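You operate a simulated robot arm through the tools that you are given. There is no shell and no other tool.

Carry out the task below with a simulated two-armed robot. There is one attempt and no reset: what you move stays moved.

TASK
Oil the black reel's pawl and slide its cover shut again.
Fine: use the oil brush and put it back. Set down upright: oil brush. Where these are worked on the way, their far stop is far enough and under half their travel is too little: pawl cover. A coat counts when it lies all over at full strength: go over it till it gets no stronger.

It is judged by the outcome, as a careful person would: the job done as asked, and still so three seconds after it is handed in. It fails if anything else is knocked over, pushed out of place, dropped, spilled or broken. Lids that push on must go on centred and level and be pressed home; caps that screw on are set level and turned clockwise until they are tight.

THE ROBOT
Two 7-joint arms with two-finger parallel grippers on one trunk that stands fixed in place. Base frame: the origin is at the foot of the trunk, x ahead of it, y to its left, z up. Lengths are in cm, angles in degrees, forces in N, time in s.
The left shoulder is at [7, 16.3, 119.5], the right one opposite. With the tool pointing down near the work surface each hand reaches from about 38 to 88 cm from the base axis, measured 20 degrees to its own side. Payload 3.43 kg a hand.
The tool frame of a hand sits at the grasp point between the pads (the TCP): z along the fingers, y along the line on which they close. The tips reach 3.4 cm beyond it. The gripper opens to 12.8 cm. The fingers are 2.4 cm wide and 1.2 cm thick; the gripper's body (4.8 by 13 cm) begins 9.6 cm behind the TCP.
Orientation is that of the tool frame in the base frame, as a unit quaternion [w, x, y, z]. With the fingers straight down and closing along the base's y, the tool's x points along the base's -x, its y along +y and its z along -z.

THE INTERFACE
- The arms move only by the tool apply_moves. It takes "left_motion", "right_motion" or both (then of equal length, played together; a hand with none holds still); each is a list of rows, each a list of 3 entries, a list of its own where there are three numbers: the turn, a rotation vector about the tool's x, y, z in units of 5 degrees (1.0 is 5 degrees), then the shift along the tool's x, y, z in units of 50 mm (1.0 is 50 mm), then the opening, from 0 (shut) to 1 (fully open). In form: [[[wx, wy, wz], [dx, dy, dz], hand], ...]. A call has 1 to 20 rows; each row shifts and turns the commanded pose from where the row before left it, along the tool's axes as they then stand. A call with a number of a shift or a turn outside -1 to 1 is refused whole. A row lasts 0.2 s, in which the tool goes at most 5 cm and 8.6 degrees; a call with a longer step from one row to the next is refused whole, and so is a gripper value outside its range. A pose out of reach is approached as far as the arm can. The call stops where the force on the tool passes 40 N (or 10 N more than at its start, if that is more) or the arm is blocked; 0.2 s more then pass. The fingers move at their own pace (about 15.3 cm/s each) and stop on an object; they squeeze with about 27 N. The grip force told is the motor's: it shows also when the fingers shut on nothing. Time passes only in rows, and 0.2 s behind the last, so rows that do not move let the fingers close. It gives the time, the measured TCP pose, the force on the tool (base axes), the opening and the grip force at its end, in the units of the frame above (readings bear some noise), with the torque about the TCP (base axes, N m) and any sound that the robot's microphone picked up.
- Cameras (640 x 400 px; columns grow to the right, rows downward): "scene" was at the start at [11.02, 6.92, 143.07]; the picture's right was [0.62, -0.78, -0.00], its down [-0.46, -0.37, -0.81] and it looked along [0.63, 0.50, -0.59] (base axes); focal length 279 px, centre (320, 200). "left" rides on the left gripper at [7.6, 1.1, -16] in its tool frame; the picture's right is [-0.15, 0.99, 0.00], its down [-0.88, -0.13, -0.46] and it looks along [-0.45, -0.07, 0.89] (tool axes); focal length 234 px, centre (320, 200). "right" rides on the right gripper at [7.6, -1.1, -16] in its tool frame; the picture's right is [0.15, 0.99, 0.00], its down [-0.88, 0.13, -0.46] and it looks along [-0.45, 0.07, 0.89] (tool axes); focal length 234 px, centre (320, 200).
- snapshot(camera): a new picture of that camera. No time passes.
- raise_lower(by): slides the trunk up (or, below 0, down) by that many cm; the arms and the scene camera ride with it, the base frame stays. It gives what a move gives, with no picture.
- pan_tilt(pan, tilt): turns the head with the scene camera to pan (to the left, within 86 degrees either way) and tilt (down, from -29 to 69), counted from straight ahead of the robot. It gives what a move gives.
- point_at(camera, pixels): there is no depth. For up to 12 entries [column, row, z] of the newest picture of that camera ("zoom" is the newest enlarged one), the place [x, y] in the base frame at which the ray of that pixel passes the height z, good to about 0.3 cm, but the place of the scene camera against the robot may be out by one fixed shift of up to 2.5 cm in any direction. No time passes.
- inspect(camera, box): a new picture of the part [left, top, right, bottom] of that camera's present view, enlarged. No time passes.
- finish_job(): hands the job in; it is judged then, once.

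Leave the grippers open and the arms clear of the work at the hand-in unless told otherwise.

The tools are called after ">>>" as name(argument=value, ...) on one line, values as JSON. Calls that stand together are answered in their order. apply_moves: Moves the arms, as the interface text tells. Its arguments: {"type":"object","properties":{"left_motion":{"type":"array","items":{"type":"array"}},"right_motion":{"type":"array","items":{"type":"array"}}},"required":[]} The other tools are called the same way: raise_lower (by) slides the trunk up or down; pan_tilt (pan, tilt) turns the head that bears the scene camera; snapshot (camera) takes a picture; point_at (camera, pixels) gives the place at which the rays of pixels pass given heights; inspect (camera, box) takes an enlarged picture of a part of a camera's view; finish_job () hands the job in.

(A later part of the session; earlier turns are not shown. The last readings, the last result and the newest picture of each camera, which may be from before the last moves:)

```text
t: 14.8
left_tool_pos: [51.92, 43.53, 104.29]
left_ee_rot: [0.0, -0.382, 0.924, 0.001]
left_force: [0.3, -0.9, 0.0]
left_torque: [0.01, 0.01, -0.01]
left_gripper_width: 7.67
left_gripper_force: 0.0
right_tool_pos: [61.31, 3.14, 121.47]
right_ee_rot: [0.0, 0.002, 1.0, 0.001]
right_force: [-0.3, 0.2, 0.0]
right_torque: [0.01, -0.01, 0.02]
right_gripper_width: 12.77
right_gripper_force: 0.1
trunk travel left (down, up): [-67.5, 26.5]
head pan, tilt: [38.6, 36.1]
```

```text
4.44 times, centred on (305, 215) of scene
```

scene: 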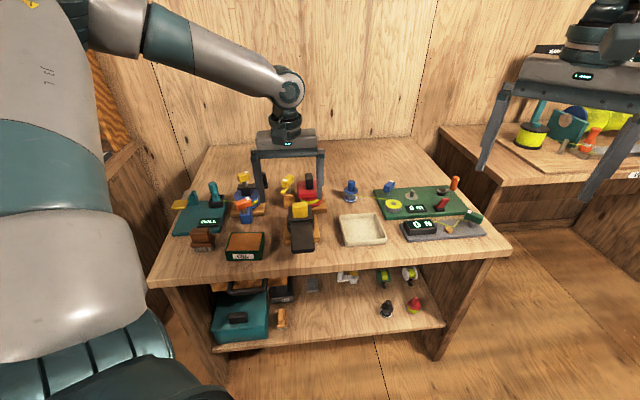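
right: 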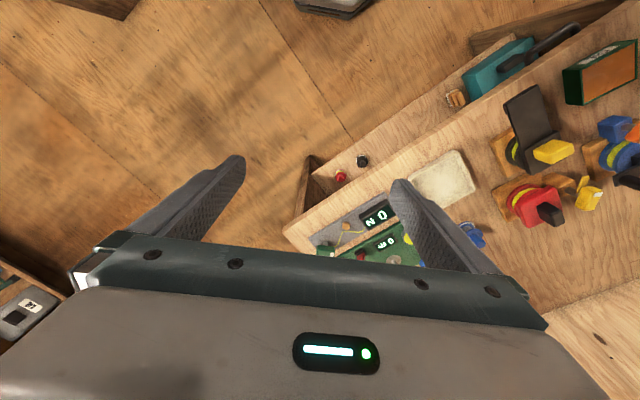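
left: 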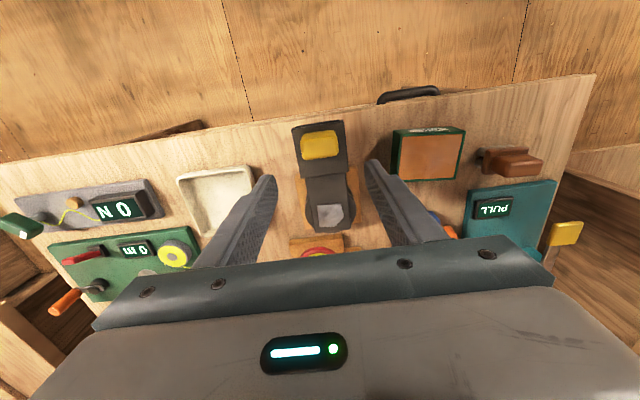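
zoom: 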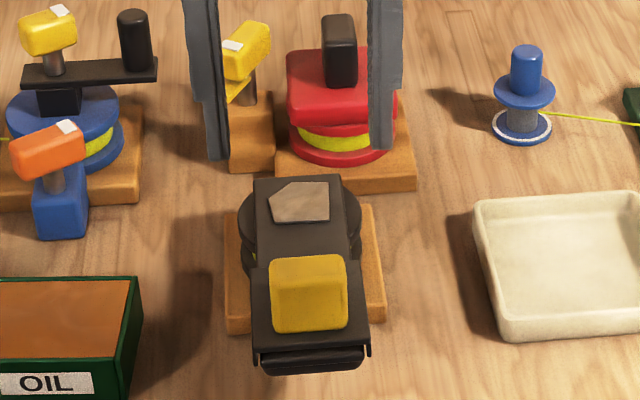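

The pawl is a pale pentagon on the flat plate. I zoom with the left camera to measure it.

>>> inspect(camera="left", box=[280, 160, 380, 260])

>>> inspect(camera="left", box=[380, 110, 560, 222])

```text
4.00 times, centred on (330, 210) of left
```

zoom: 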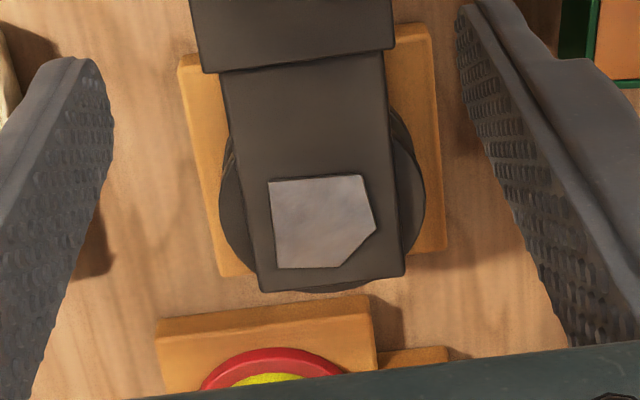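

```text
3.56 times, centred on (470, 166) of left
```

zoom: 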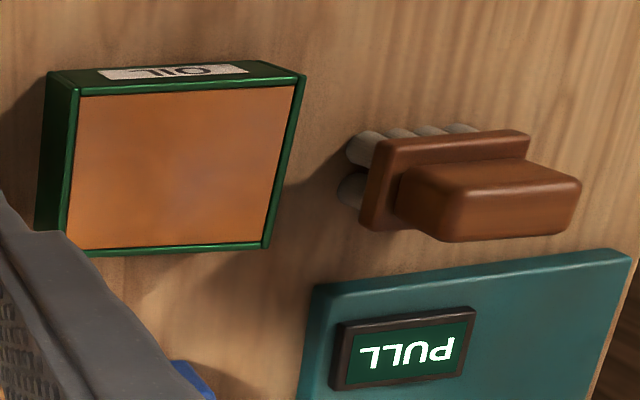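

>>> point_at(camera="left", pixels=[[317, 205.5, 86.5], [340.5, 203.8, 86.5], [344, 215.5, 86.5], [335, 226.8, 86.5], [319.5, 227, 86.5], [314.5, 232.5, 86.5], [351.3, 228.8, 86.5], [335, 226.8, 84]])

>>> inspect(camera="scene", box=[285, 200, 325, 230])

```text
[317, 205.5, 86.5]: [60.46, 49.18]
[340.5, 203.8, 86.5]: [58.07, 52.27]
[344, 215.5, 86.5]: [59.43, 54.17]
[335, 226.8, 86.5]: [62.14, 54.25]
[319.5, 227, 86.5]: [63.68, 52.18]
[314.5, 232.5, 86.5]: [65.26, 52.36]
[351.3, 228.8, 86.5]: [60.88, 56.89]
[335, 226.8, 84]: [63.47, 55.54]
```

```text
13.33 times, centred on (305, 215) of scene
```

zoom: 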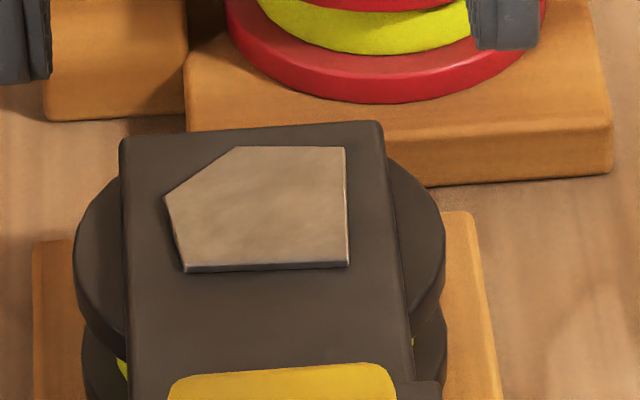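

The pawl measures ~4.4 × 4.7 cm, centred near (60.7, 52.3), at z≈86.7. Now I move the left hand over toward the brush for a close look, keeping the height.

>>> apply_moves(left_motion=[[[0, 0, 0], [-0.1875, 0.75, 0.0], 0.8], [[0, 0, 0], [-0.1875, 0.75, 0.0], 0.8], [[0, 0, 0], [-0.1875, 0.75, 0.0], 0.8], [[0, 0, 0], [-0.1875, 0.75, 0.0], 0.8], [[0, 0, 0], [-0.1875, 0.75, 0.0], 0.8], [[0, 0, 0], [-0.1875, 0.75, 0.0], 0.8], [[0, 0, 0], [-0.1875, 0.75, 0.0], 0.8], [[0, 0, 0], [-0.1875, 0.75, 0.4], 0.8], [[0, 0, 0], [0, 0, 0], 0.8]])

>>> snapshot(camera="left")

>>> inspect(camera="scene", box=[150, 170, 290, 270])

```text
t: 16.8
left_tool_pos: [35.86, 69.71, 102.15]
left_ee_rot: [0.001, -0.383, 0.924, 0.0]
left_force: [0.1, -0.1, -0.6]
left_torque: [0.0, -0.01, 0.0]
left_gripper_width: 10.25
left_gripper_force: 0.1
right_tool_pos: [61.48, 3.07, 121.42]
right_ee_rot: [0.0, 0.001, 1.0, -0.001]
right_force: [-0.4, 0.2, 0.5]
right_torque: [-0.03, 0.02, 0.01]
right_gripper_width: 12.79
right_gripper_force: 0.0
trunk travel left (down, up): [-67.5, 26.5]
head pan, tilt: [38.6, 36.1]
```

```text
taken
```

left: 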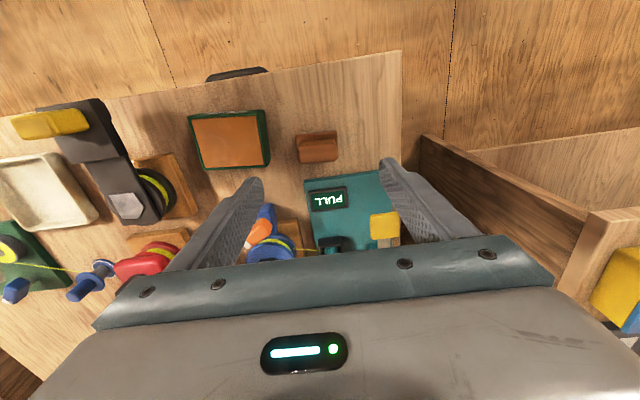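

```text
4.00 times, centred on (220, 220) of scene
```

zoom: 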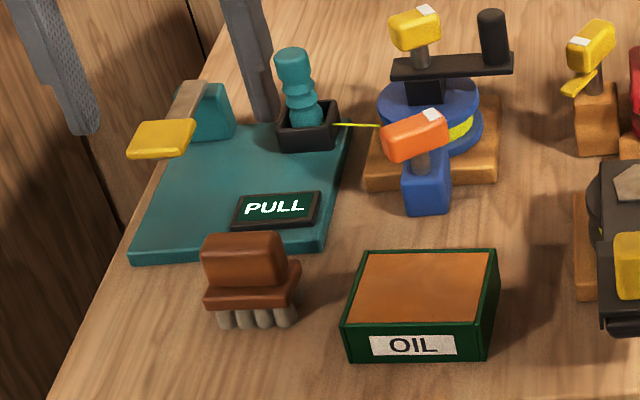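

The brush is at image (316,147). Zoom for measurement.

>>> inspect(camera="left", box=[270, 110, 370, 180])

>>> inspect(camera="left", box=[170, 95, 290, 185])

```text
5.71 times, centred on (320, 145) of left
```

zoom: 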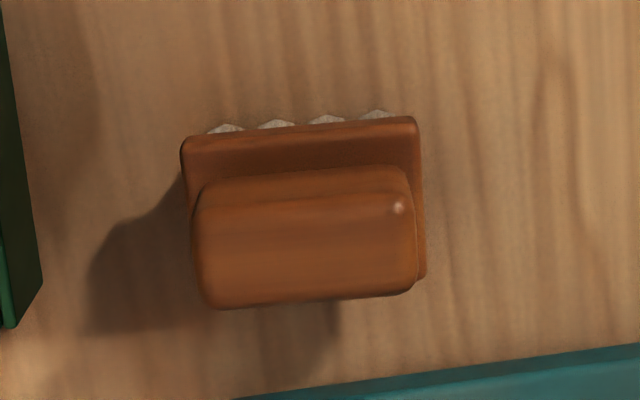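

```text
4.44 times, centred on (230, 140) of left
```

zoom: 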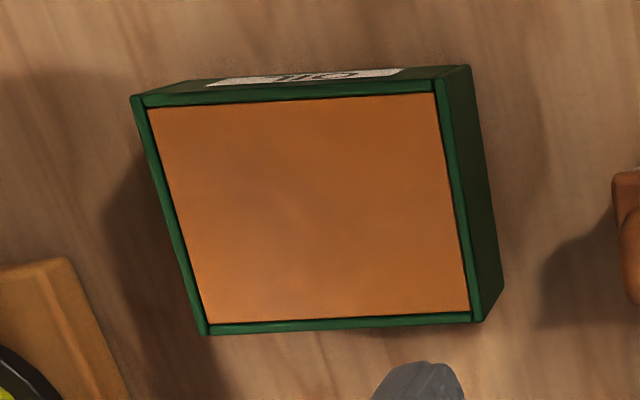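

Triangulating across the two views: table z≈80, brush handle top z≈87.3, handle ~5.0 × 2.4 cm, its base plate top ≈82.8, centre (37.0, 69.9). The OIL box edge is ~4 cm away, so I'll use a 7 cm opening. First descend to z≈93.

>>> apply_moves(left_motion=[[[0, 0, 0], [-0.19, -0.128, 0.3], 0.55], [[0, 0, 0], [0, 0, 0.6], 0.55], [[0, 0, 0], [0, 0, 0.6], 0.55], [[0, 0, 0], [0, 0, 0.33], 0.55], [[0, 0, 0], [0, 0, 0], 0.55]])

>>> snapshot(camera="left")

>>> inspect(camera="left", box=[250, 110, 390, 220])

>>> inspect(camera="scene", box=[150, 170, 290, 270])

```text
t: 18.0
left_tool_pos: [37.0, 70.18, 93.07]
left_ee_rot: [0.002, -0.383, 0.924, 0.0]
left_force: [-0.4, 0.3, 0.6]
left_torque: [0.01, 0.01, 0.04]
left_gripper_width: 7.05
left_gripper_force: 0.1
right_tool_pos: [61.3, 3.11, 121.64]
right_ee_rot: [0.0, 0.001, 1.0, 0.0]
right_force: [0.3, -0.3, 0.0]
right_torque: [0.03, -0.01, 0.0]
right_gripper_width: 12.8
right_gripper_force: 0.1
trunk travel left (down, up): [-67.5, 26.5]
head pan, tilt: [38.6, 36.1]
```

```text
taken
```

left: 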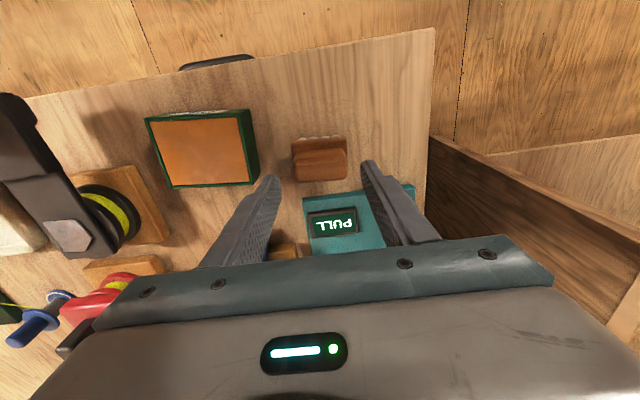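

```text
3.64 times, centred on (320, 165) of left
```

zoom: 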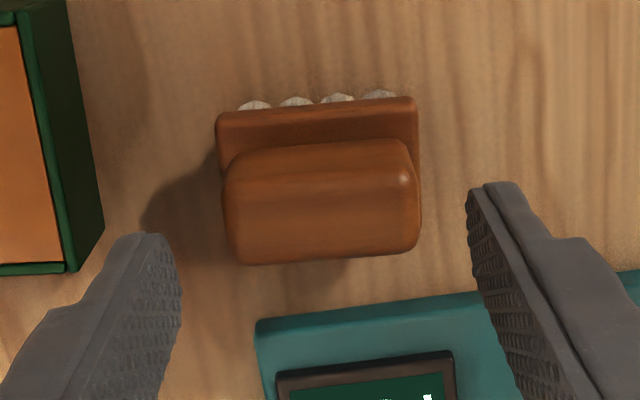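

```text
4.00 times, centred on (220, 220) of scene
```

zoom: 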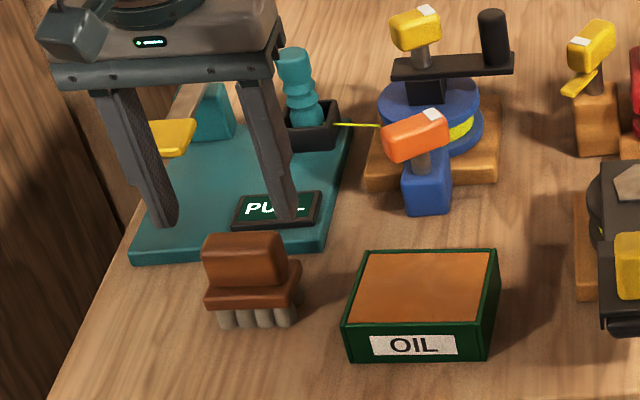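

Cross-check: get the handle's top corners at z=87.3.

>>> point_at(camera="left", pixels=[[297.9, 182, 87.3], [346.8, 177.3, 87.3], [293.8, 160.8, 87.3], [344.6, 158, 87.3], [291.5, 141, 83], [346.3, 137, 83]])

```text
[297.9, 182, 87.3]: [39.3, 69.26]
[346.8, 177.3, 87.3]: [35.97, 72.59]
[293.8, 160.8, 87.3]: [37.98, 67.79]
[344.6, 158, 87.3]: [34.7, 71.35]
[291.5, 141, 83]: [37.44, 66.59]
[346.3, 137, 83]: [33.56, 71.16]
```

The handle's centre is (36.99, 70.25), right under the TCP. Descend 6 cm to z≈87 and close.

>>> apply_moves(left_motion=[[[0, 0, 0], [0, 0, 0.4], 0.55], [[0, 0, 0], [0, 0, 0.4], 0.55], [[0, 0, 0], [0, 0, 0.3], 0.55], [[0, 0, 0], [0, 0, 0.11], 0.55], [[0, 0, 0], [0, 0, 0], 0.55]])

>>> inspect(camera="left", box=[230, 100, 410, 240])

>>> inspect(camera="scene", box=[170, 200, 270, 270])

```text
t: 19.2
left_tool_pos: [36.93, 70.08, 86.88]
left_ee_rot: [0.001, -0.383, 0.924, 0.0]
left_force: [-0.4, 0.2, -0.1]
left_torque: [-0.02, 0.01, -0.01]
left_gripper_width: 7.06
left_gripper_force: 0.0
right_tool_pos: [61.35, 3.07, 121.71]
right_ee_rot: [0.0, 0.001, 1.0, 0.001]
right_force: [-1.0, 0.0, -0.2]
right_torque: [0.0, -0.05, -0.04]
right_gripper_width: 12.82
right_gripper_force: 0.1
trunk travel left (down, up): [-67.5, 26.5]
head pan, tilt: [38.6, 36.1]
```

```text
2.86 times, centred on (320, 170) of left
```

zoom: 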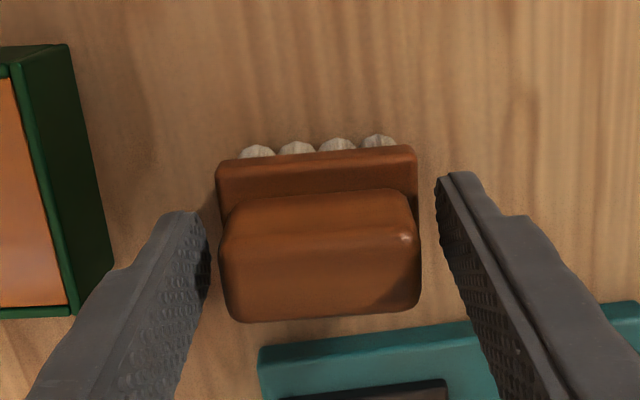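

```text
5.71 times, centred on (220, 235) of scene
```

zoom: 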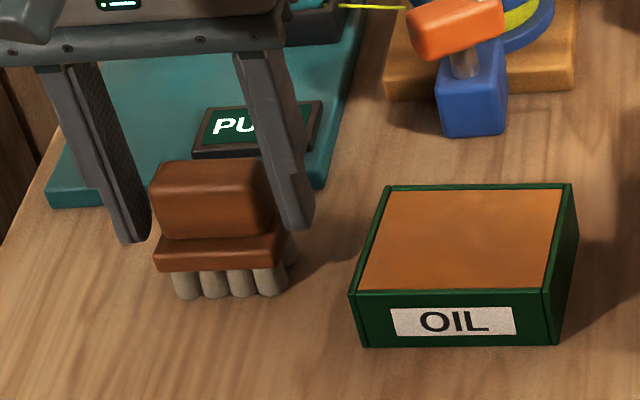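

Well centred. I lift 0.3 cm for safety over the brush's base plate and close; a width near 4.8 means I hold the handle.

>>> apply_moves(left_motion=[[[0, 0, 0], [0, 0, -0.06], 0.55], [[0, 0, 0], [0, 0, 0], 0.4], [[0, 0, 0], [0, 0, 0], 0.3], [[0, 0, 0], [0, 0, 0], 0.2], [[0, 0, 0], [0, 0, 0], 0.2]])

>>> inspect(camera="left", box=[230, 100, 410, 240])

```text
t: 20.4
left_tool_pos: [36.99, 70.12, 87.28]
left_ee_rot: [-0.001, -0.383, 0.924, 0.001]
left_force: [0.6, 0.1, -1.0]
left_torque: [-0.02, 0.04, -0.01]
left_gripper_width: 5.38
left_gripper_force: 26.2
right_tool_pos: [61.35, 3.15, 121.49]
right_ee_rot: [0.0, 0.001, 1.0, 0.0]
right_force: [-0.3, -0.4, -0.1]
right_torque: [-0.01, 0.01, -0.02]
right_gripper_width: 12.8
right_gripper_force: 0.1
trunk travel left (down, up): [-67.5, 26.5]
head pan, tilt: [38.6, 36.1]
```

```text
2.86 times, centred on (320, 170) of left
```

zoom: 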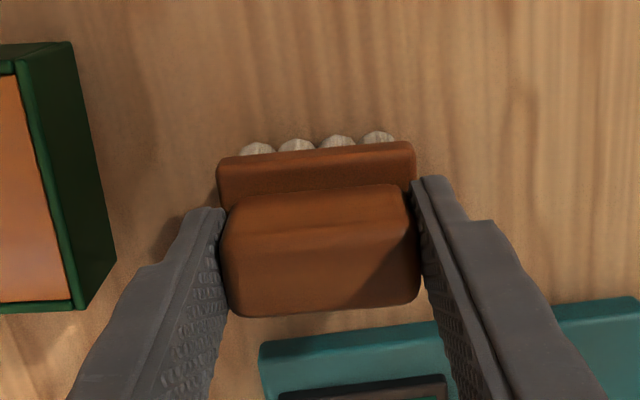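

Holding the handle (5.38 cm). Record of its place: TCP (36.99, 70.12, 87.28). I lift it gently straight up 9 cm.

>>> apply_moves(left_motion=[[[0, 0, 0], [0, 0, -0.1], 0.2], [[0, 0, 0], [0, 0, -0.3], 0.2], [[0, 0, 0], [0, 0, -0.6], 0.2], [[0, 0, 0], [0, 0, -0.6], 0.2], [[0, 0, 0], [0, 0, -0.2], 0.2], [[0, 0, 0], [0, 0, 0], 0.2]])

>>> snapshot(camera="left")

>>> inspect(camera="scene", box=[150, 170, 290, 270])

```text
t: 21.8
left_tool_pos: [37.02, 70.11, 96.18]
left_ee_rot: [0.0, -0.383, 0.924, -0.001]
left_force: [-0.6, 0.7, -1.5]
left_torque: [0.04, 0.05, 0.03]
left_gripper_width: 5.38
left_gripper_force: 27.4
right_tool_pos: [61.25, 3.03, 121.58]
right_ee_rot: [0.0, 0.001, 1.0, 0.0]
right_force: [0.2, -0.7, -0.2]
right_torque: [-0.02, -0.02, -0.04]
right_gripper_width: 12.82
right_gripper_force: 0.0
trunk travel left (down, up): [-67.5, 26.5]
head pan, tilt: [38.6, 36.1]
```

```text
taken
```

left: 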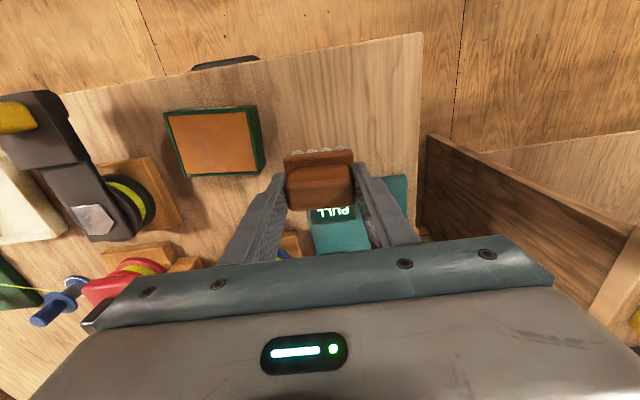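

```text
4.00 times, centred on (220, 220) of scene
```

zoom: 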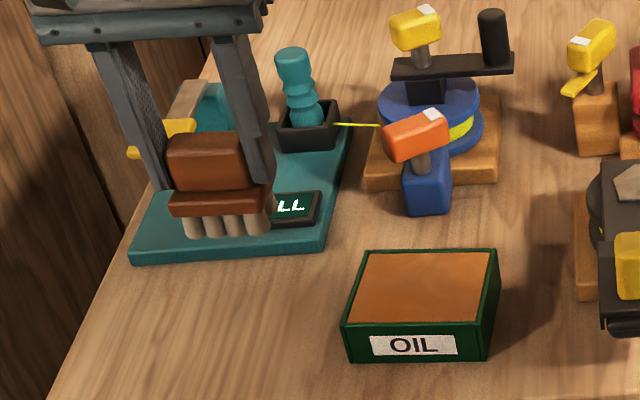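

The brush lifted level. I carry it over the middle of the oil pad.

>>> apply_moves(left_motion=[[[0, 0, 0], [0.13, -0.635, 0], 0.2], [[0, 0, 0], [0.13, -0.635, 0], 0.2], [[0, 0, 0], [0.13, -0.635, 0], 0.2], [[0, 0, 0], [0.13, -0.635, 0], 0.2], [[0, 0, 0], [0, 0, 0.2], 0.2], [[0, 0, 0], [0, 0, 0.2], 0.2], [[0, 0, 0], [0, 0, 0], 0.2]])

>>> snapshot(camera="left")

>>> inspect(camera="scene", box=[190, 190, 310, 270])

```text
t: 23.4
left_tool_pos: [44.15, 59.18, 94.2]
left_ee_rot: [0.001, -0.382, 0.924, 0.001]
left_force: [1.0, -0.9, -1.3]
left_torque: [-0.02, -0.01, -0.01]
left_gripper_width: 5.36
left_gripper_force: 26.9
right_tool_pos: [61.36, 3.2, 121.45]
right_ee_rot: [0.0, 0.002, 1.0, 0.0]
right_force: [-0.4, -0.2, 0.1]
right_torque: [0.01, 0.01, 0.0]
right_gripper_width: 12.8
right_gripper_force: 0.1
trunk travel left (down, up): [-67.5, 26.5]
head pan, tilt: [38.6, 36.1]
```

```text
taken
```

left: 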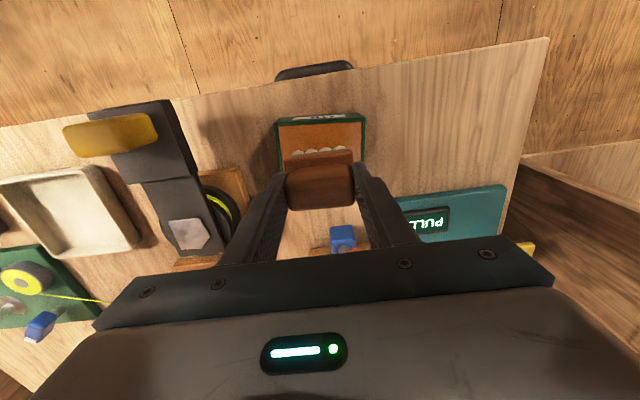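

```text
5.00 times, centred on (250, 230) of scene
```

zoom: 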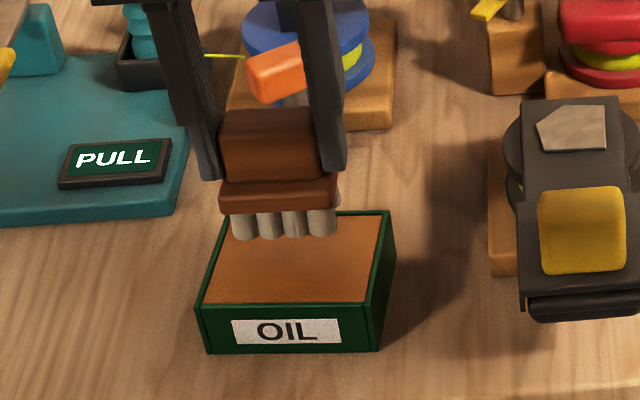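

Brush is above the pad, inside its rim. I descend 2.4 cm then feel for contact in 1–2 mm steps.

>>> apply_moves(left_motion=[[[0, 0, 0], [0, 0, 0.24], 0.2], [[0, 0, 0], [0, 0, 0.24], 0.2], [[0, 0, 0], [0, 0, 0.04], 0.2], [[0, 0, 0], [0, 0, 0.04], 0.2], [[0, 0, 0], [0, 0, 0], 0.2]])

>>> inspect(camera="scene", box=[190, 190, 310, 270])

```text
t: 24.6
left_tool_pos: [44.2, 59.38, 91.41]
left_ee_rot: [0.0, -0.383, 0.924, 0.0]
left_force: [-0.5, -0.3, -0.3]
left_torque: [-0.02, 0.02, 0.0]
left_gripper_width: 5.35
left_gripper_force: 27.3
right_tool_pos: [61.29, 3.06, 121.46]
right_ee_rot: [0.0, 0.001, 1.0, 0.0]
right_force: [-0.1, -0.3, 0.0]
right_torque: [-0.04, -0.01, -0.01]
right_gripper_width: 12.81
right_gripper_force: 0.2
trunk travel left (down, up): [-67.5, 26.5]
head pan, tilt: [38.6, 36.1]
```

```text
5.00 times, centred on (250, 230) of scene
```

zoom: 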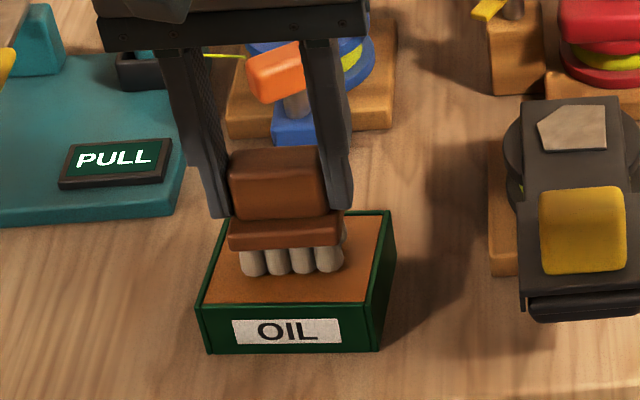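

Just about touching, no force yet. A few 1.5 mm steps more.

>>> apply_moves(left_motion=[[[0, 0, 0], [0, 0, 0.03], 0.2], [[0, 0, 0], [0, 0, 0.03], 0.2], [[0, 0, 0], [0, 0, 0], 0.2]])

>>> inspect(camera="scene", box=[210, 210, 290, 270])

```text
t: 25.4
left_tool_pos: [44.17, 59.25, 91.22]
left_ee_rot: [0.0, -0.383, 0.924, 0.0]
left_force: [0.4, 1.1, 2.2]
left_torque: [0.03, 0.02, -0.03]
left_gripper_width: 5.33
left_gripper_force: 27.3
right_tool_pos: [61.38, 3.02, 121.54]
right_ee_rot: [0.0, 0.001, 1.0, 0.0]
right_force: [-0.6, -0.8, -0.9]
right_torque: [-0.01, 0.0, 0.0]
right_gripper_width: 12.78
right_gripper_force: 0.0
trunk travel left (down, up): [-67.5, 26.5]
head pan, tilt: [38.6, 36.1]
```

```text
6.67 times, centred on (250, 240) of scene
```

zoom: 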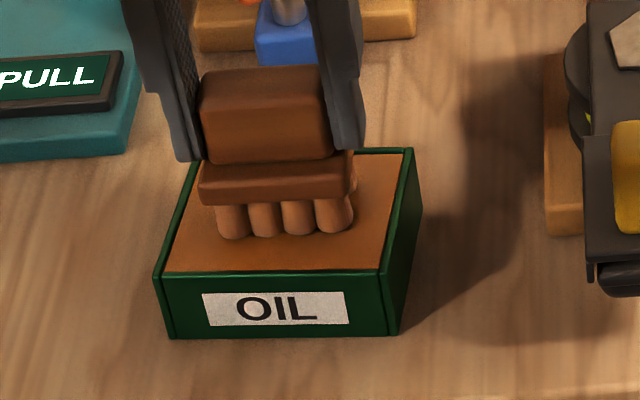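

The bristles turned oil-coloured with ~3 N of contact: loaded. I lift and carry it over the pawl, going diagonally clear of the yellow grip and blue post.

>>> apply_moves(left_motion=[[[0, 0, 0], [0, 0, 0], 0.2], [[0, 0, 0], [0, 0, -0.2], 0.2], [[0, 0, 0], [0, 0, -0.6], 0.2], [[0, 0, 0], [0, 0, -0.6], 0.2], [[0, 0, 0], [0, 0, -0.6], 0.2], [[0, 0, 0], [-0.27, -0.66, 0], 0.2], [[0, 0, 0], [-0.27, -0.66, 0], 0.2], [[0, 0, 0], [-0.27, -0.66, 0], 0.2], [[0, 0, 0], [-0.27, -0.66, 0], 0.2], [[0, 0, 0], [-0.27, -0.66, 0], 0.2], [[0, 0, 0], [0, 0, 0], 0.2]])

>>> snapshot(camera="left")

>>> inspect(camera="scene", box=[245, 150, 365, 255])

```text
t: 27.8
left_tool_pos: [60.52, 52.46, 101.23]
left_ee_rot: [0.0, -0.384, 0.923, -0.001]
left_force: [-0.6, -0.3, -0.9]
left_torque: [0.01, -0.03, 0.02]
left_gripper_width: 5.34
left_gripper_force: 27.7
right_tool_pos: [61.34, 3.19, 121.57]
right_ee_rot: [0.001, 0.0, 1.0, 0.0]
right_force: [0.8, -0.1, -0.1]
right_torque: [0.0, -0.07, 0.01]
right_gripper_width: 12.8
right_gripper_force: 0.0
trunk travel left (down, up): [-67.5, 26.5]
head pan, tilt: [38.6, 36.1]
```

```text
taken
```

left: 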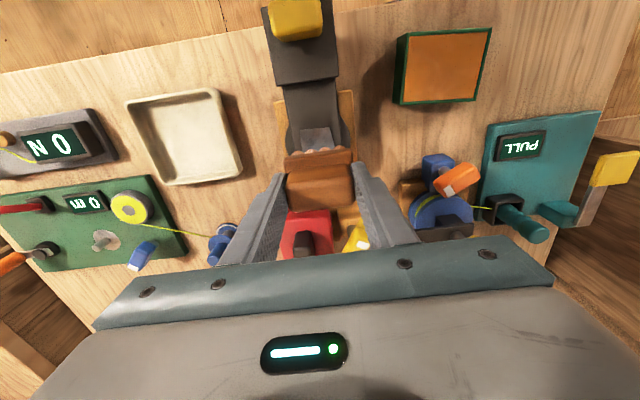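

```text
3.81 times, centred on (305, 202) of scene
```

zoom: 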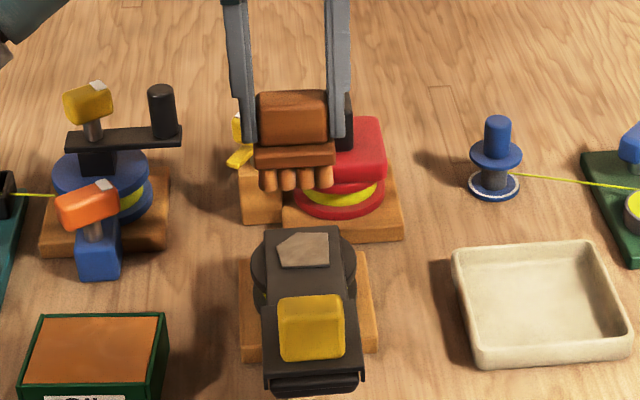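

Nothing is near below apart from the pawl (red housing is ≥3 cm beyond). Descend to about 1 cm above the pawl.

>>> apply_moves(left_motion=[[[0, 0, 0], [0, -0.03, 0.4], 0.2], [[0, 0, 0], [0, 0, 0.4], 0.2], [[0, 0, 0], [0, 0, 0.3], 0.2], [[0, 0, 0], [0, 0, 0.12], 0.2], [[0, 0, 0], [0, 0, 0], 0.2]])

>>> inspect(camera="left", box=[250, 80, 390, 220])

>>> inspect(camera="scene", box=[265, 175, 345, 235])

```text
t: 29.0
left_tool_pos: [60.8, 52.12, 95.15]
left_ee_rot: [0.0, -0.382, 0.924, 0.0]
left_force: [-0.6, -0.2, -0.9]
left_torque: [0.01, 0.01, -0.04]
left_gripper_width: 5.34
left_gripper_force: 26.8
right_tool_pos: [61.4, 3.14, 121.44]
right_ee_rot: [0.0, 0.0, 1.0, 0.001]
right_force: [0.0, 1.0, 0.2]
right_torque: [-0.03, 0.02, -0.03]
right_gripper_width: 12.82
right_gripper_force: 0.1
trunk travel left (down, up): [-67.5, 26.5]
head pan, tilt: [38.6, 36.1]
```

```text
2.86 times, centred on (320, 150) of left
```

zoom: 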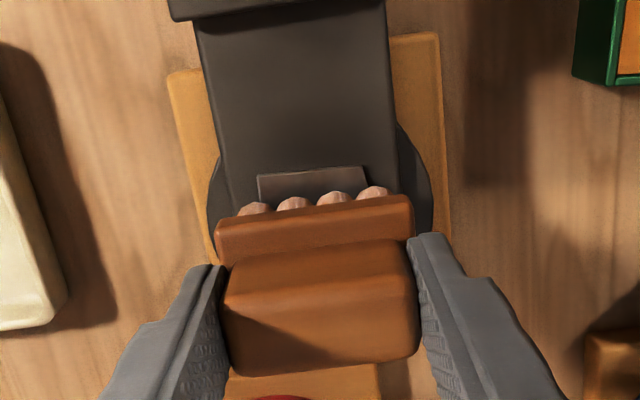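

```text
6.67 times, centred on (305, 205) of scene
```

zoom: 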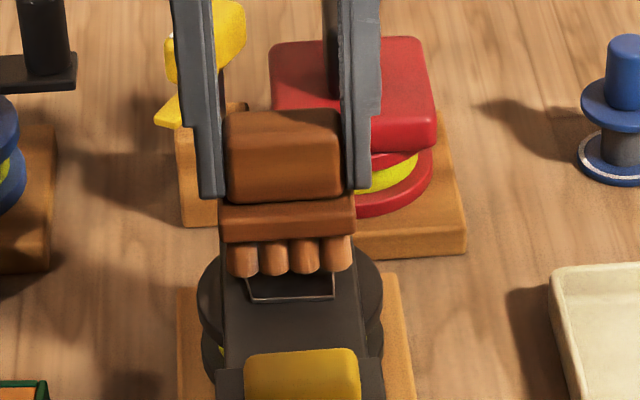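

Well placed over the pawl. Now feel for contact in 2 mm steps.

>>> apply_moves(left_motion=[[[0, 0, 0], [0, 0, 0.06], 0.2], [[0, 0, 0], [0, 0, 0.06], 0.2], [[0, 0, 0], [0, 0, 0.04], 0.2], [[0, 0, 0], [0, 0, 0], 0.2]])

>>> inspect(camera="scene", box=[265, 175, 345, 235])

```text
t: 30.0
left_tool_pos: [60.65, 52.27, 94.31]
left_ee_rot: [0.002, -0.383, 0.924, 0.001]
left_force: [0.4, 0.5, 3.8]
left_torque: [0.07, 0.0, -0.01]
left_gripper_width: 5.31
left_gripper_force: 26.8
right_tool_pos: [61.3, 3.1, 121.5]
right_ee_rot: [0.0, 0.001, 1.0, 0.001]
right_force: [-0.7, 0.6, 0.9]
right_torque: [0.0, 0.06, 0.0]
right_gripper_width: 12.81
right_gripper_force: 0.0
trunk travel left (down, up): [-67.5, 26.5]
head pan, tilt: [38.6, 36.1]
```

```text
6.67 times, centred on (305, 205) of scene
```

zoom: 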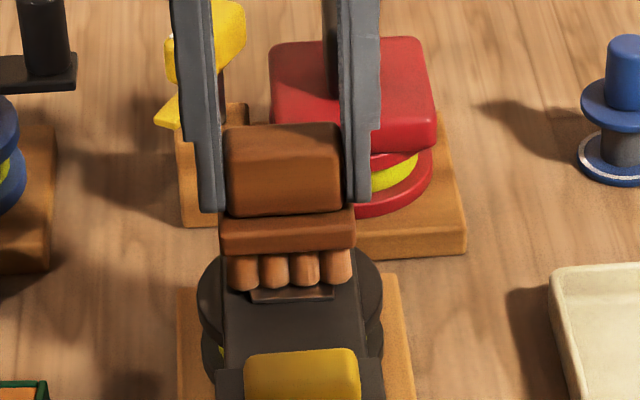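

Contact at TCP z≈94.3 with ~4.5 N. I stroke back and forth along the bench depth by ±1.8 cm.

>>> apply_moves(left_motion=[[[0, 0, 0], [0.12, 0, 0], 0.2], [[0, 0, 0], [0.12, 0, 0], 0.2], [[0, 0, 0], [0.12, 0, 0], 0.2], [[0, 0, 0], [-0.12, 0, 0], 0.2], [[0, 0, 0], [-0.12, 0, 0], 0.2], [[0, 0, 0], [-0.12, 0, 0], 0.2], [[0, 0, 0], [-0.12, 0, 0], 0.2], [[0, 0, 0], [-0.12, 0, 0], 0.2], [[0, 0, 0], [-0.12, 0, 0], 0.2], [[0, 0, 0], [0.12, 0, 0], 0.2], [[0, 0, 0], [0.12, 0, 0], 0.2], [[0, 0, 0], [0.12, 0, 0], 0.2], [[0, 0, 0], [0.12, 0, 0], 0.2], [[0, 0, 0], [0.12, 0, 0], 0.2], [[0, 0, 0], [0.12, 0, 0], 0.2], [[0, 0, 0], [-0.12, 0, 0], 0.2], [[0, 0, 0], [-0.12, 0, 0], 0.2], [[0, 0, 0], [-0.12, 0, 0], 0.2]])

>>> inspect(camera="scene", box=[265, 175, 345, 235])

>>> inspect(camera="left", box=[250, 80, 390, 220])

```text
t: 33.8
left_tool_pos: [60.75, 52.32, 94.39]
left_ee_rot: [0.001, -0.382, 0.924, 0.002]
left_force: [-1.6, -1.5, 3.7]
left_torque: [-0.17, 0.06, -0.02]
left_gripper_width: 5.32
left_gripper_force: 26.5
right_tool_pos: [61.22, 3.09, 121.49]
right_ee_rot: [0.0, 0.0, 1.0, 0.0]
right_force: [-1.0, 0.2, -0.1]
right_torque: [0.02, 0.02, -0.01]
right_gripper_width: 12.8
right_gripper_force: 0.1
trunk travel left (down, up): [-67.5, 26.5]
head pan, tilt: [38.6, 36.1]
```

```text
6.67 times, centred on (305, 205) of scene
```

zoom: 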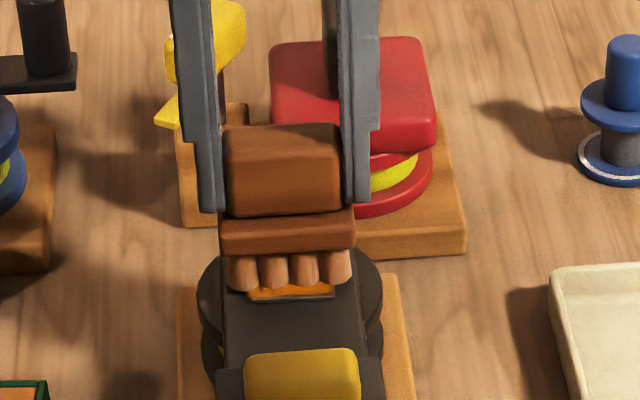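

```text
2.86 times, centred on (320, 150) of left
```

zoom: 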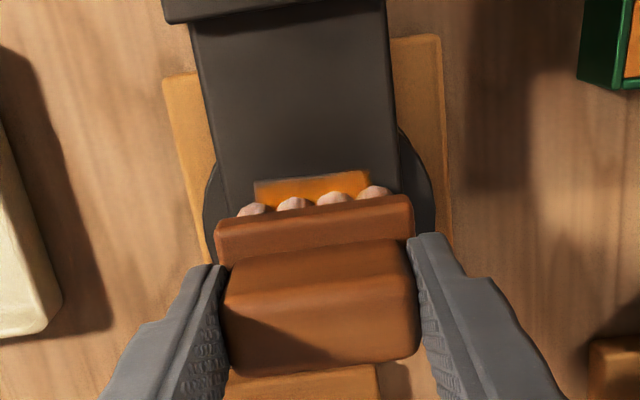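

Oil is being laid on the pawl (orange). I lift and look at coverage and how loaded the bristles are.

>>> apply_moves(left_motion=[[[0, 0, 0], [0, 0, -0.3], 0.2], [[0, 0, 0], [0, 0, -0.6], 0.2], [[0, 0, 0], [0, 0, -0.6], 0.2], [[0, 0, 0], [0, 0, 0], 0.2]])

>>> inspect(camera="scene", box=[265, 175, 345, 235])

>>> inspect(camera="scene", box=[288, 202, 324, 226])

```text
t: 34.8
left_tool_pos: [60.83, 52.22, 101.75]
left_ee_rot: [0.0, -0.384, 0.924, 0.0]
left_force: [0.4, -0.6, -0.5]
left_torque: [0.01, 0.02, 0.01]
left_gripper_width: 5.31
left_gripper_force: 27.5
right_tool_pos: [61.38, 3.05, 121.46]
right_ee_rot: [0.0, 0.001, 1.0, 0.001]
right_force: [-1.0, -0.2, 0.4]
right_torque: [0.02, -0.02, 0.01]
right_gripper_width: 12.82
right_gripper_force: 0.1
trunk travel left (down, up): [-67.5, 26.5]
head pan, tilt: [38.6, 36.1]
```

```text
6.67 times, centred on (305, 205) of scene
```

zoom: 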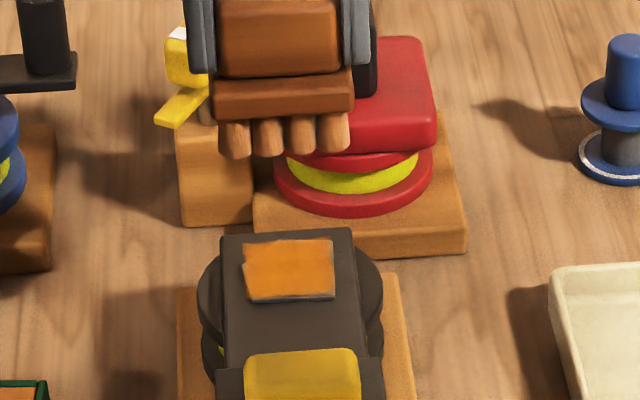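

```text
16.00 times, centred on (306, 214) of scene
```

zoom: 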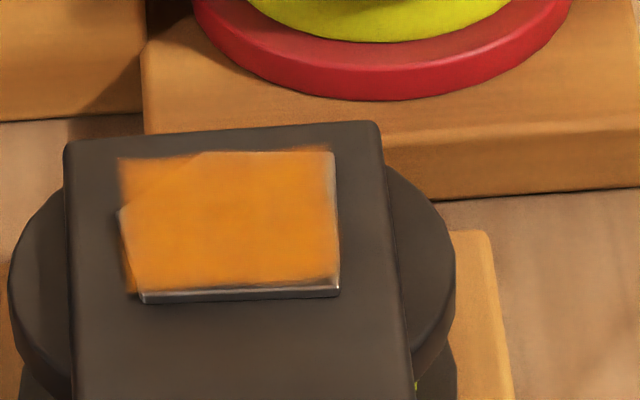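

Coverage is strong but thin at the right edge (−y side) and the near edge. I go down again shifted 0.6 cm to that side, with longer strokes.

>>> apply_moves(left_motion=[[[0, 0, 0], [0, -0.12, 0.5], 0.2], [[0, 0, 0], [0, 0, 0.6], 0.2], [[0, 0, 0], [0, 0, 0.4], 0.2], [[0, 0, 0], [0.12, 0, 0], 0.2], [[0, 0, 0], [0.12, 0, 0], 0.2], [[0, 0, 0], [0.12, 0, 0], 0.2], [[0, 0, 0], [0.1, 0, 0], 0.2], [[0, 0, 0], [-0.12, 0, 0], 0.2], [[0, 0, 0], [-0.12, 0, 0], 0.2], [[0, 0, 0], [-0.12, 0, 0], 0.2], [[0, 0, 0], [-0.12, 0, 0], 0.2], [[0, 0, 0], [-0.12, 0, 0], 0.2], [[0, 0, 0], [-0.12, 0, 0], 0.2], [[0, 0, 0], [-0.12, 0, 0], 0.2], [[0, 0, 0], [-0.08, 0, 0], 0.2], [[0, 0, 0], [0, 0, 0], 0.2]])

>>> inspect(camera="left", box=[250, 80, 390, 220])

>>> inspect(camera="scene", box=[265, 175, 345, 235])

```text
t: 38.2
left_tool_pos: [62.63, 53.46, 94.33]
left_ee_rot: [0.001, -0.383, 0.924, 0.0]
left_force: [-1.9, -1.4, 3.6]
left_torque: [-0.1, 0.09, 0.0]
left_gripper_width: 5.28
left_gripper_force: 27.2
right_tool_pos: [61.26, 3.08, 121.52]
right_ee_rot: [0.0, 0.001, 1.0, 0.0]
right_force: [0.2, 0.0, -0.3]
right_torque: [0.0, -0.01, 0.01]
right_gripper_width: 12.79
right_gripper_force: 0.0
trunk travel left (down, up): [-67.5, 26.5]
head pan, tilt: [38.6, 36.1]
```

```text
2.86 times, centred on (320, 150) of left
```

zoom: 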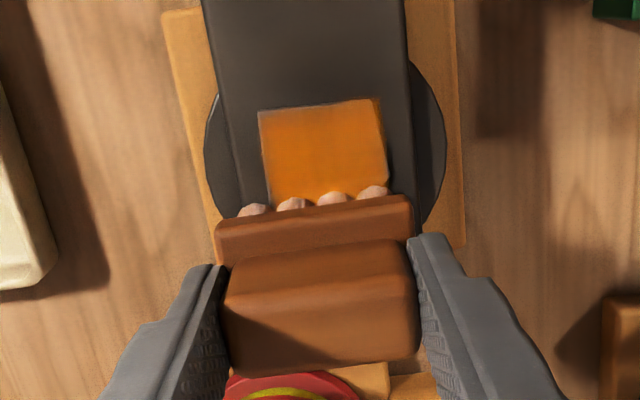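

```text
6.67 times, centred on (305, 205) of scene
```

zoom: 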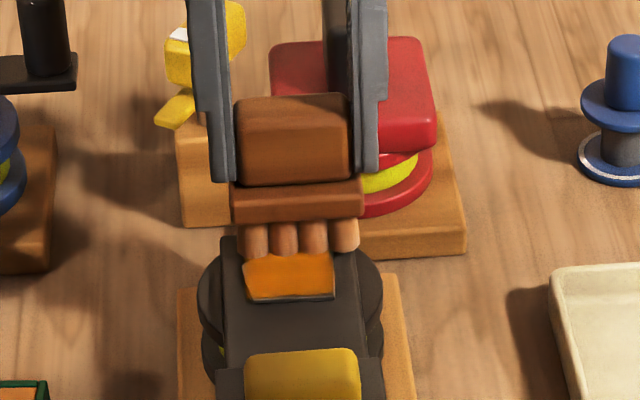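

The coat is getting deeper. I make another full stroke back and forth, drifting sideways across the width, then lift to look.

>>> apply_moves(left_motion=[[[0, 0, 0], [0.12, 0.01, 0], 0.2], [[0, 0, 0], [0.12, 0.01, 0], 0.2], [[0, 0, 0], [0.12, 0.01, 0], 0.2], [[0, 0, 0], [0.12, 0.01, 0], 0.2], [[0, 0, 0], [0.12, 0.01, 0], 0.2], [[0, 0, 0], [0.12, 0.01, 0], 0.2], [[0, 0, 0], [0.12, 0.01, 0], 0.2], [[0, 0, 0], [0.1, 0.01, 0], 0.2], [[0, 0, 0], [-0.12, 0.01, 0], 0.2], [[0, 0, 0], [-0.12, 0.01, 0], 0.2], [[0, 0, 0], [-0.12, 0.01, 0], 0.2], [[0, 0, 0], [-0.12, 0.01, 0], 0.2], [[0, 0, 0], [0, 0, -0.3], 0.2], [[0, 0, 0], [0, 0, -0.6], 0.2], [[0, 0, 0], [0, 0, -0.6], 0.2], [[0, 0, 0], [0, 0, 0], 0.2]])

>>> inspect(camera="scene", box=[288, 202, 324, 226])

>>> inspect(camera="scene", box=[265, 175, 345, 235])

```text
t: 41.6
left_tool_pos: [60.74, 52.33, 101.75]
left_ee_rot: [0.0, -0.383, 0.924, 0.001]
left_force: [-0.6, 0.4, -1.9]
left_torque: [-0.01, 0.0, 0.02]
left_gripper_width: 5.32
left_gripper_force: 26.8
right_tool_pos: [61.42, 3.06, 121.54]
right_ee_rot: [0.001, 0.0, 1.0, 0.0]
right_force: [-0.7, 0.5, 0.2]
right_torque: [-0.06, 0.0, -0.02]
right_gripper_width: 12.79
right_gripper_force: 0.0
trunk travel left (down, up): [-67.5, 26.5]
head pan, tilt: [38.6, 36.1]
```

```text
16.00 times, centred on (306, 214) of scene
```

zoom: 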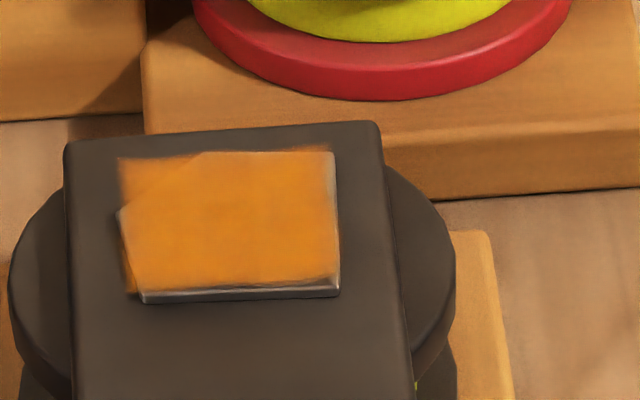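

```text
6.67 times, centred on (305, 205) of scene
```

zoom: 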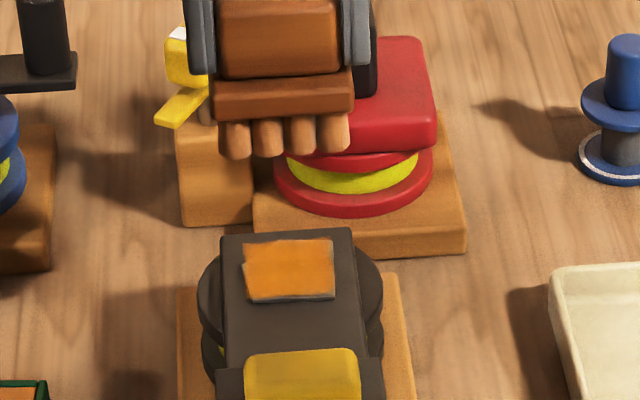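

The coat outline is the same and looks about equally strong. To be sure it's at full strength, I'll reload the brush at the pad and go over it again, then compare.

>>> apply_moves(left_motion=[[[0, 0, 0], [0.274, 0.662, 0], 0.2], [[0, 0, 0], [0.274, 0.662, 0], 0.2], [[0, 0, 0], [0.274, 0.662, 0], 0.2], [[0, 0, 0], [0.274, 0.662, 0], 0.2], [[0, 0, 0], [0.274, 0.662, 0], 0.2], [[0, 0, 0], [0, 0, 0.5], 0.2], [[0, 0, 0], [0, 0, 0.6], 0.2], [[0, 0, 0], [0, 0, 0.6], 0.2], [[0, 0, 0], [0, 0, 0.3], 0.2], [[0, 0, 0], [0, 0, 0], 0.2]])

>>> inspect(camera="scene", box=[210, 210, 290, 270])

>>> inspect(camera="scene", box=[288, 202, 324, 226])

```text
t: 43.8
left_tool_pos: [44.07, 59.14, 91.84]
left_ee_rot: [0.001, -0.383, 0.924, 0.0]
left_force: [0.3, -1.1, -1.2]
left_torque: [0.0, -0.04, -0.01]
left_gripper_width: 5.31
left_gripper_force: 26.8
right_tool_pos: [61.22, 3.04, 121.47]
right_ee_rot: [-0.001, 0.0, 1.0, 0.0]
right_force: [-0.7, 0.1, -0.1]
right_torque: [-0.01, 0.02, -0.01]
right_gripper_width: 12.81
right_gripper_force: 0.0
trunk travel left (down, up): [-67.5, 26.5]
head pan, tilt: [38.6, 36.1]
```

```text
6.67 times, centred on (250, 240) of scene
```

zoom: 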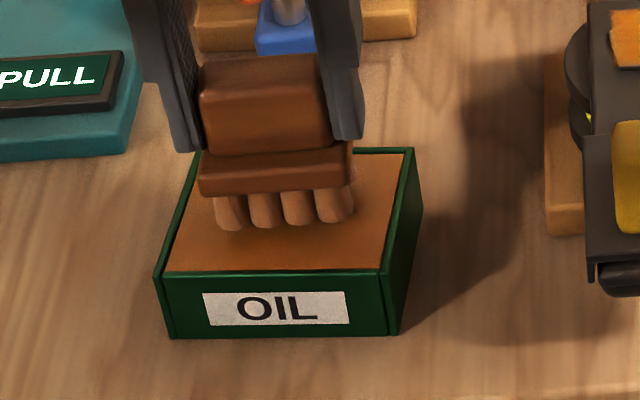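

```text
16.00 times, centred on (306, 214) of scene
```

zoom: 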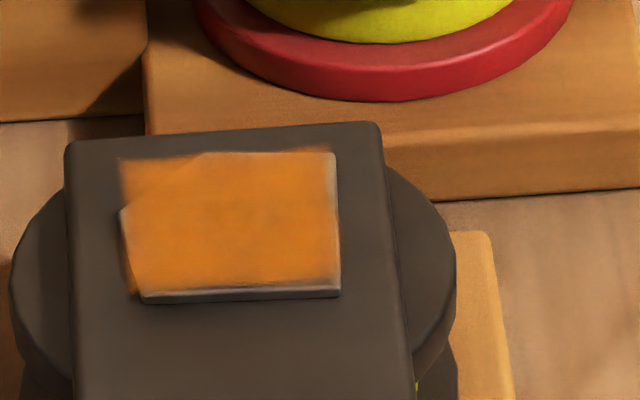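

Press onto the pad to reload, then lift and carry back over the pawl.

>>> apply_moves(left_motion=[[[0, 0, 0], [0, 0, 0.06], 0.2], [[0, 0, 0], [0, 0, 0.06], 0.2], [[0, 0, 0], [0, 0, 0.02], 0.2], [[0, 0, 0], [0.06, 0, 0], 0.2], [[0, 0, 0], [-0.06, 0, 0], 0.2], [[0, 0, 0], [0, 0, 0], 0.2]])

>>> inspect(camera="scene", box=[210, 210, 290, 270])

```text
t: 45.2
left_tool_pos: [44.08, 59.0, 91.17]
left_ee_rot: [0.001, -0.383, 0.924, 0.0]
left_force: [-3.1, -2.2, 10.3]
left_torque: [-0.21, 0.23, -0.02]
left_gripper_width: 5.32
left_gripper_force: 26.9
right_tool_pos: [61.24, 2.92, 121.48]
right_ee_rot: [0.0, 0.001, 1.0, 0.001]
right_force: [-0.1, -0.2, 0.1]
right_torque: [0.0, 0.01, 0.04]
right_gripper_width: 12.78
right_gripper_force: 0.0
trunk travel left (down, up): [-67.5, 26.5]
head pan, tilt: [38.6, 36.1]
```

```text
6.67 times, centred on (250, 240) of scene
```

zoom: 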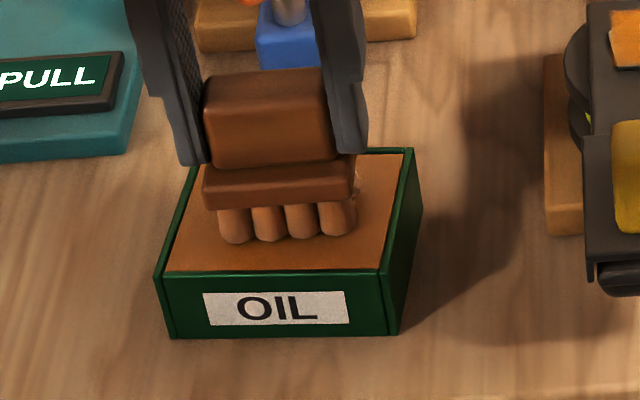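

Loaded (box unmoved). Back to the pawl and stroke it again.

>>> apply_moves(left_motion=[[[0, 0, 0], [0, 0, -0.3], 0.2], [[0, 0, 0], [0, 0, -0.6], 0.2], [[0, 0, 0], [0, 0, -0.6], 0.2], [[0, 0, 0], [0, 0, -0.6], 0.2], [[0, 0, 0], [-0.274, -0.662, 0], 0.2], [[0, 0, 0], [-0.274, -0.662, 0], 0.2], [[0, 0, 0], [-0.274, -0.662, 0], 0.2], [[0, 0, 0], [-0.274, -0.662, 0], 0.2], [[0, 0, 0], [-0.274, -0.662, 0], 0.2], [[0, 0, 0], [0, 0, 0.5], 0.2], [[0, 0, 0], [0, 0, 0.5], 0.2], [[0, 0, 0], [0, 0, 0.3], 0.2], [[0, 0, 0], [0, 0, 0.08], 0.2], [[0, 0, 0], [0, 0, 0.06], 0.2], [[0, 0, 0], [0, 0, 0.02], 0.2], [[0, 0, 0], [0, 0, 0], 0.2]])

>>> inspect(camera="left", box=[250, 80, 390, 220])

```text
t: 48.6
left_tool_pos: [60.71, 52.23, 94.33]
left_ee_rot: [0.001, -0.384, 0.924, 0.0]
left_force: [0.6, -0.7, 2.1]
left_torque: [0.07, -0.01, 0.0]
left_gripper_width: 5.33
left_gripper_force: 26.9
right_tool_pos: [61.3, 3.14, 121.45]
right_ee_rot: [0.0, 0.001, 1.0, 0.0]
right_force: [-1.2, -0.9, 0.8]
right_torque: [0.01, 0.02, 0.02]
right_gripper_width: 12.81
right_gripper_force: 0.1
trunk travel left (down, up): [-67.5, 26.5]
head pan, tilt: [38.6, 36.1]
```

```text
2.86 times, centred on (320, 150) of left
```

zoom: 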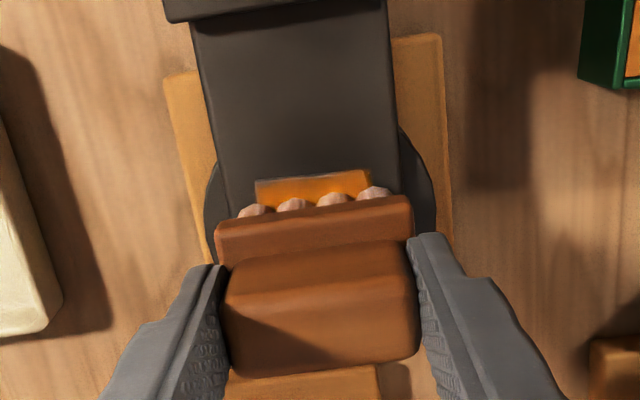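

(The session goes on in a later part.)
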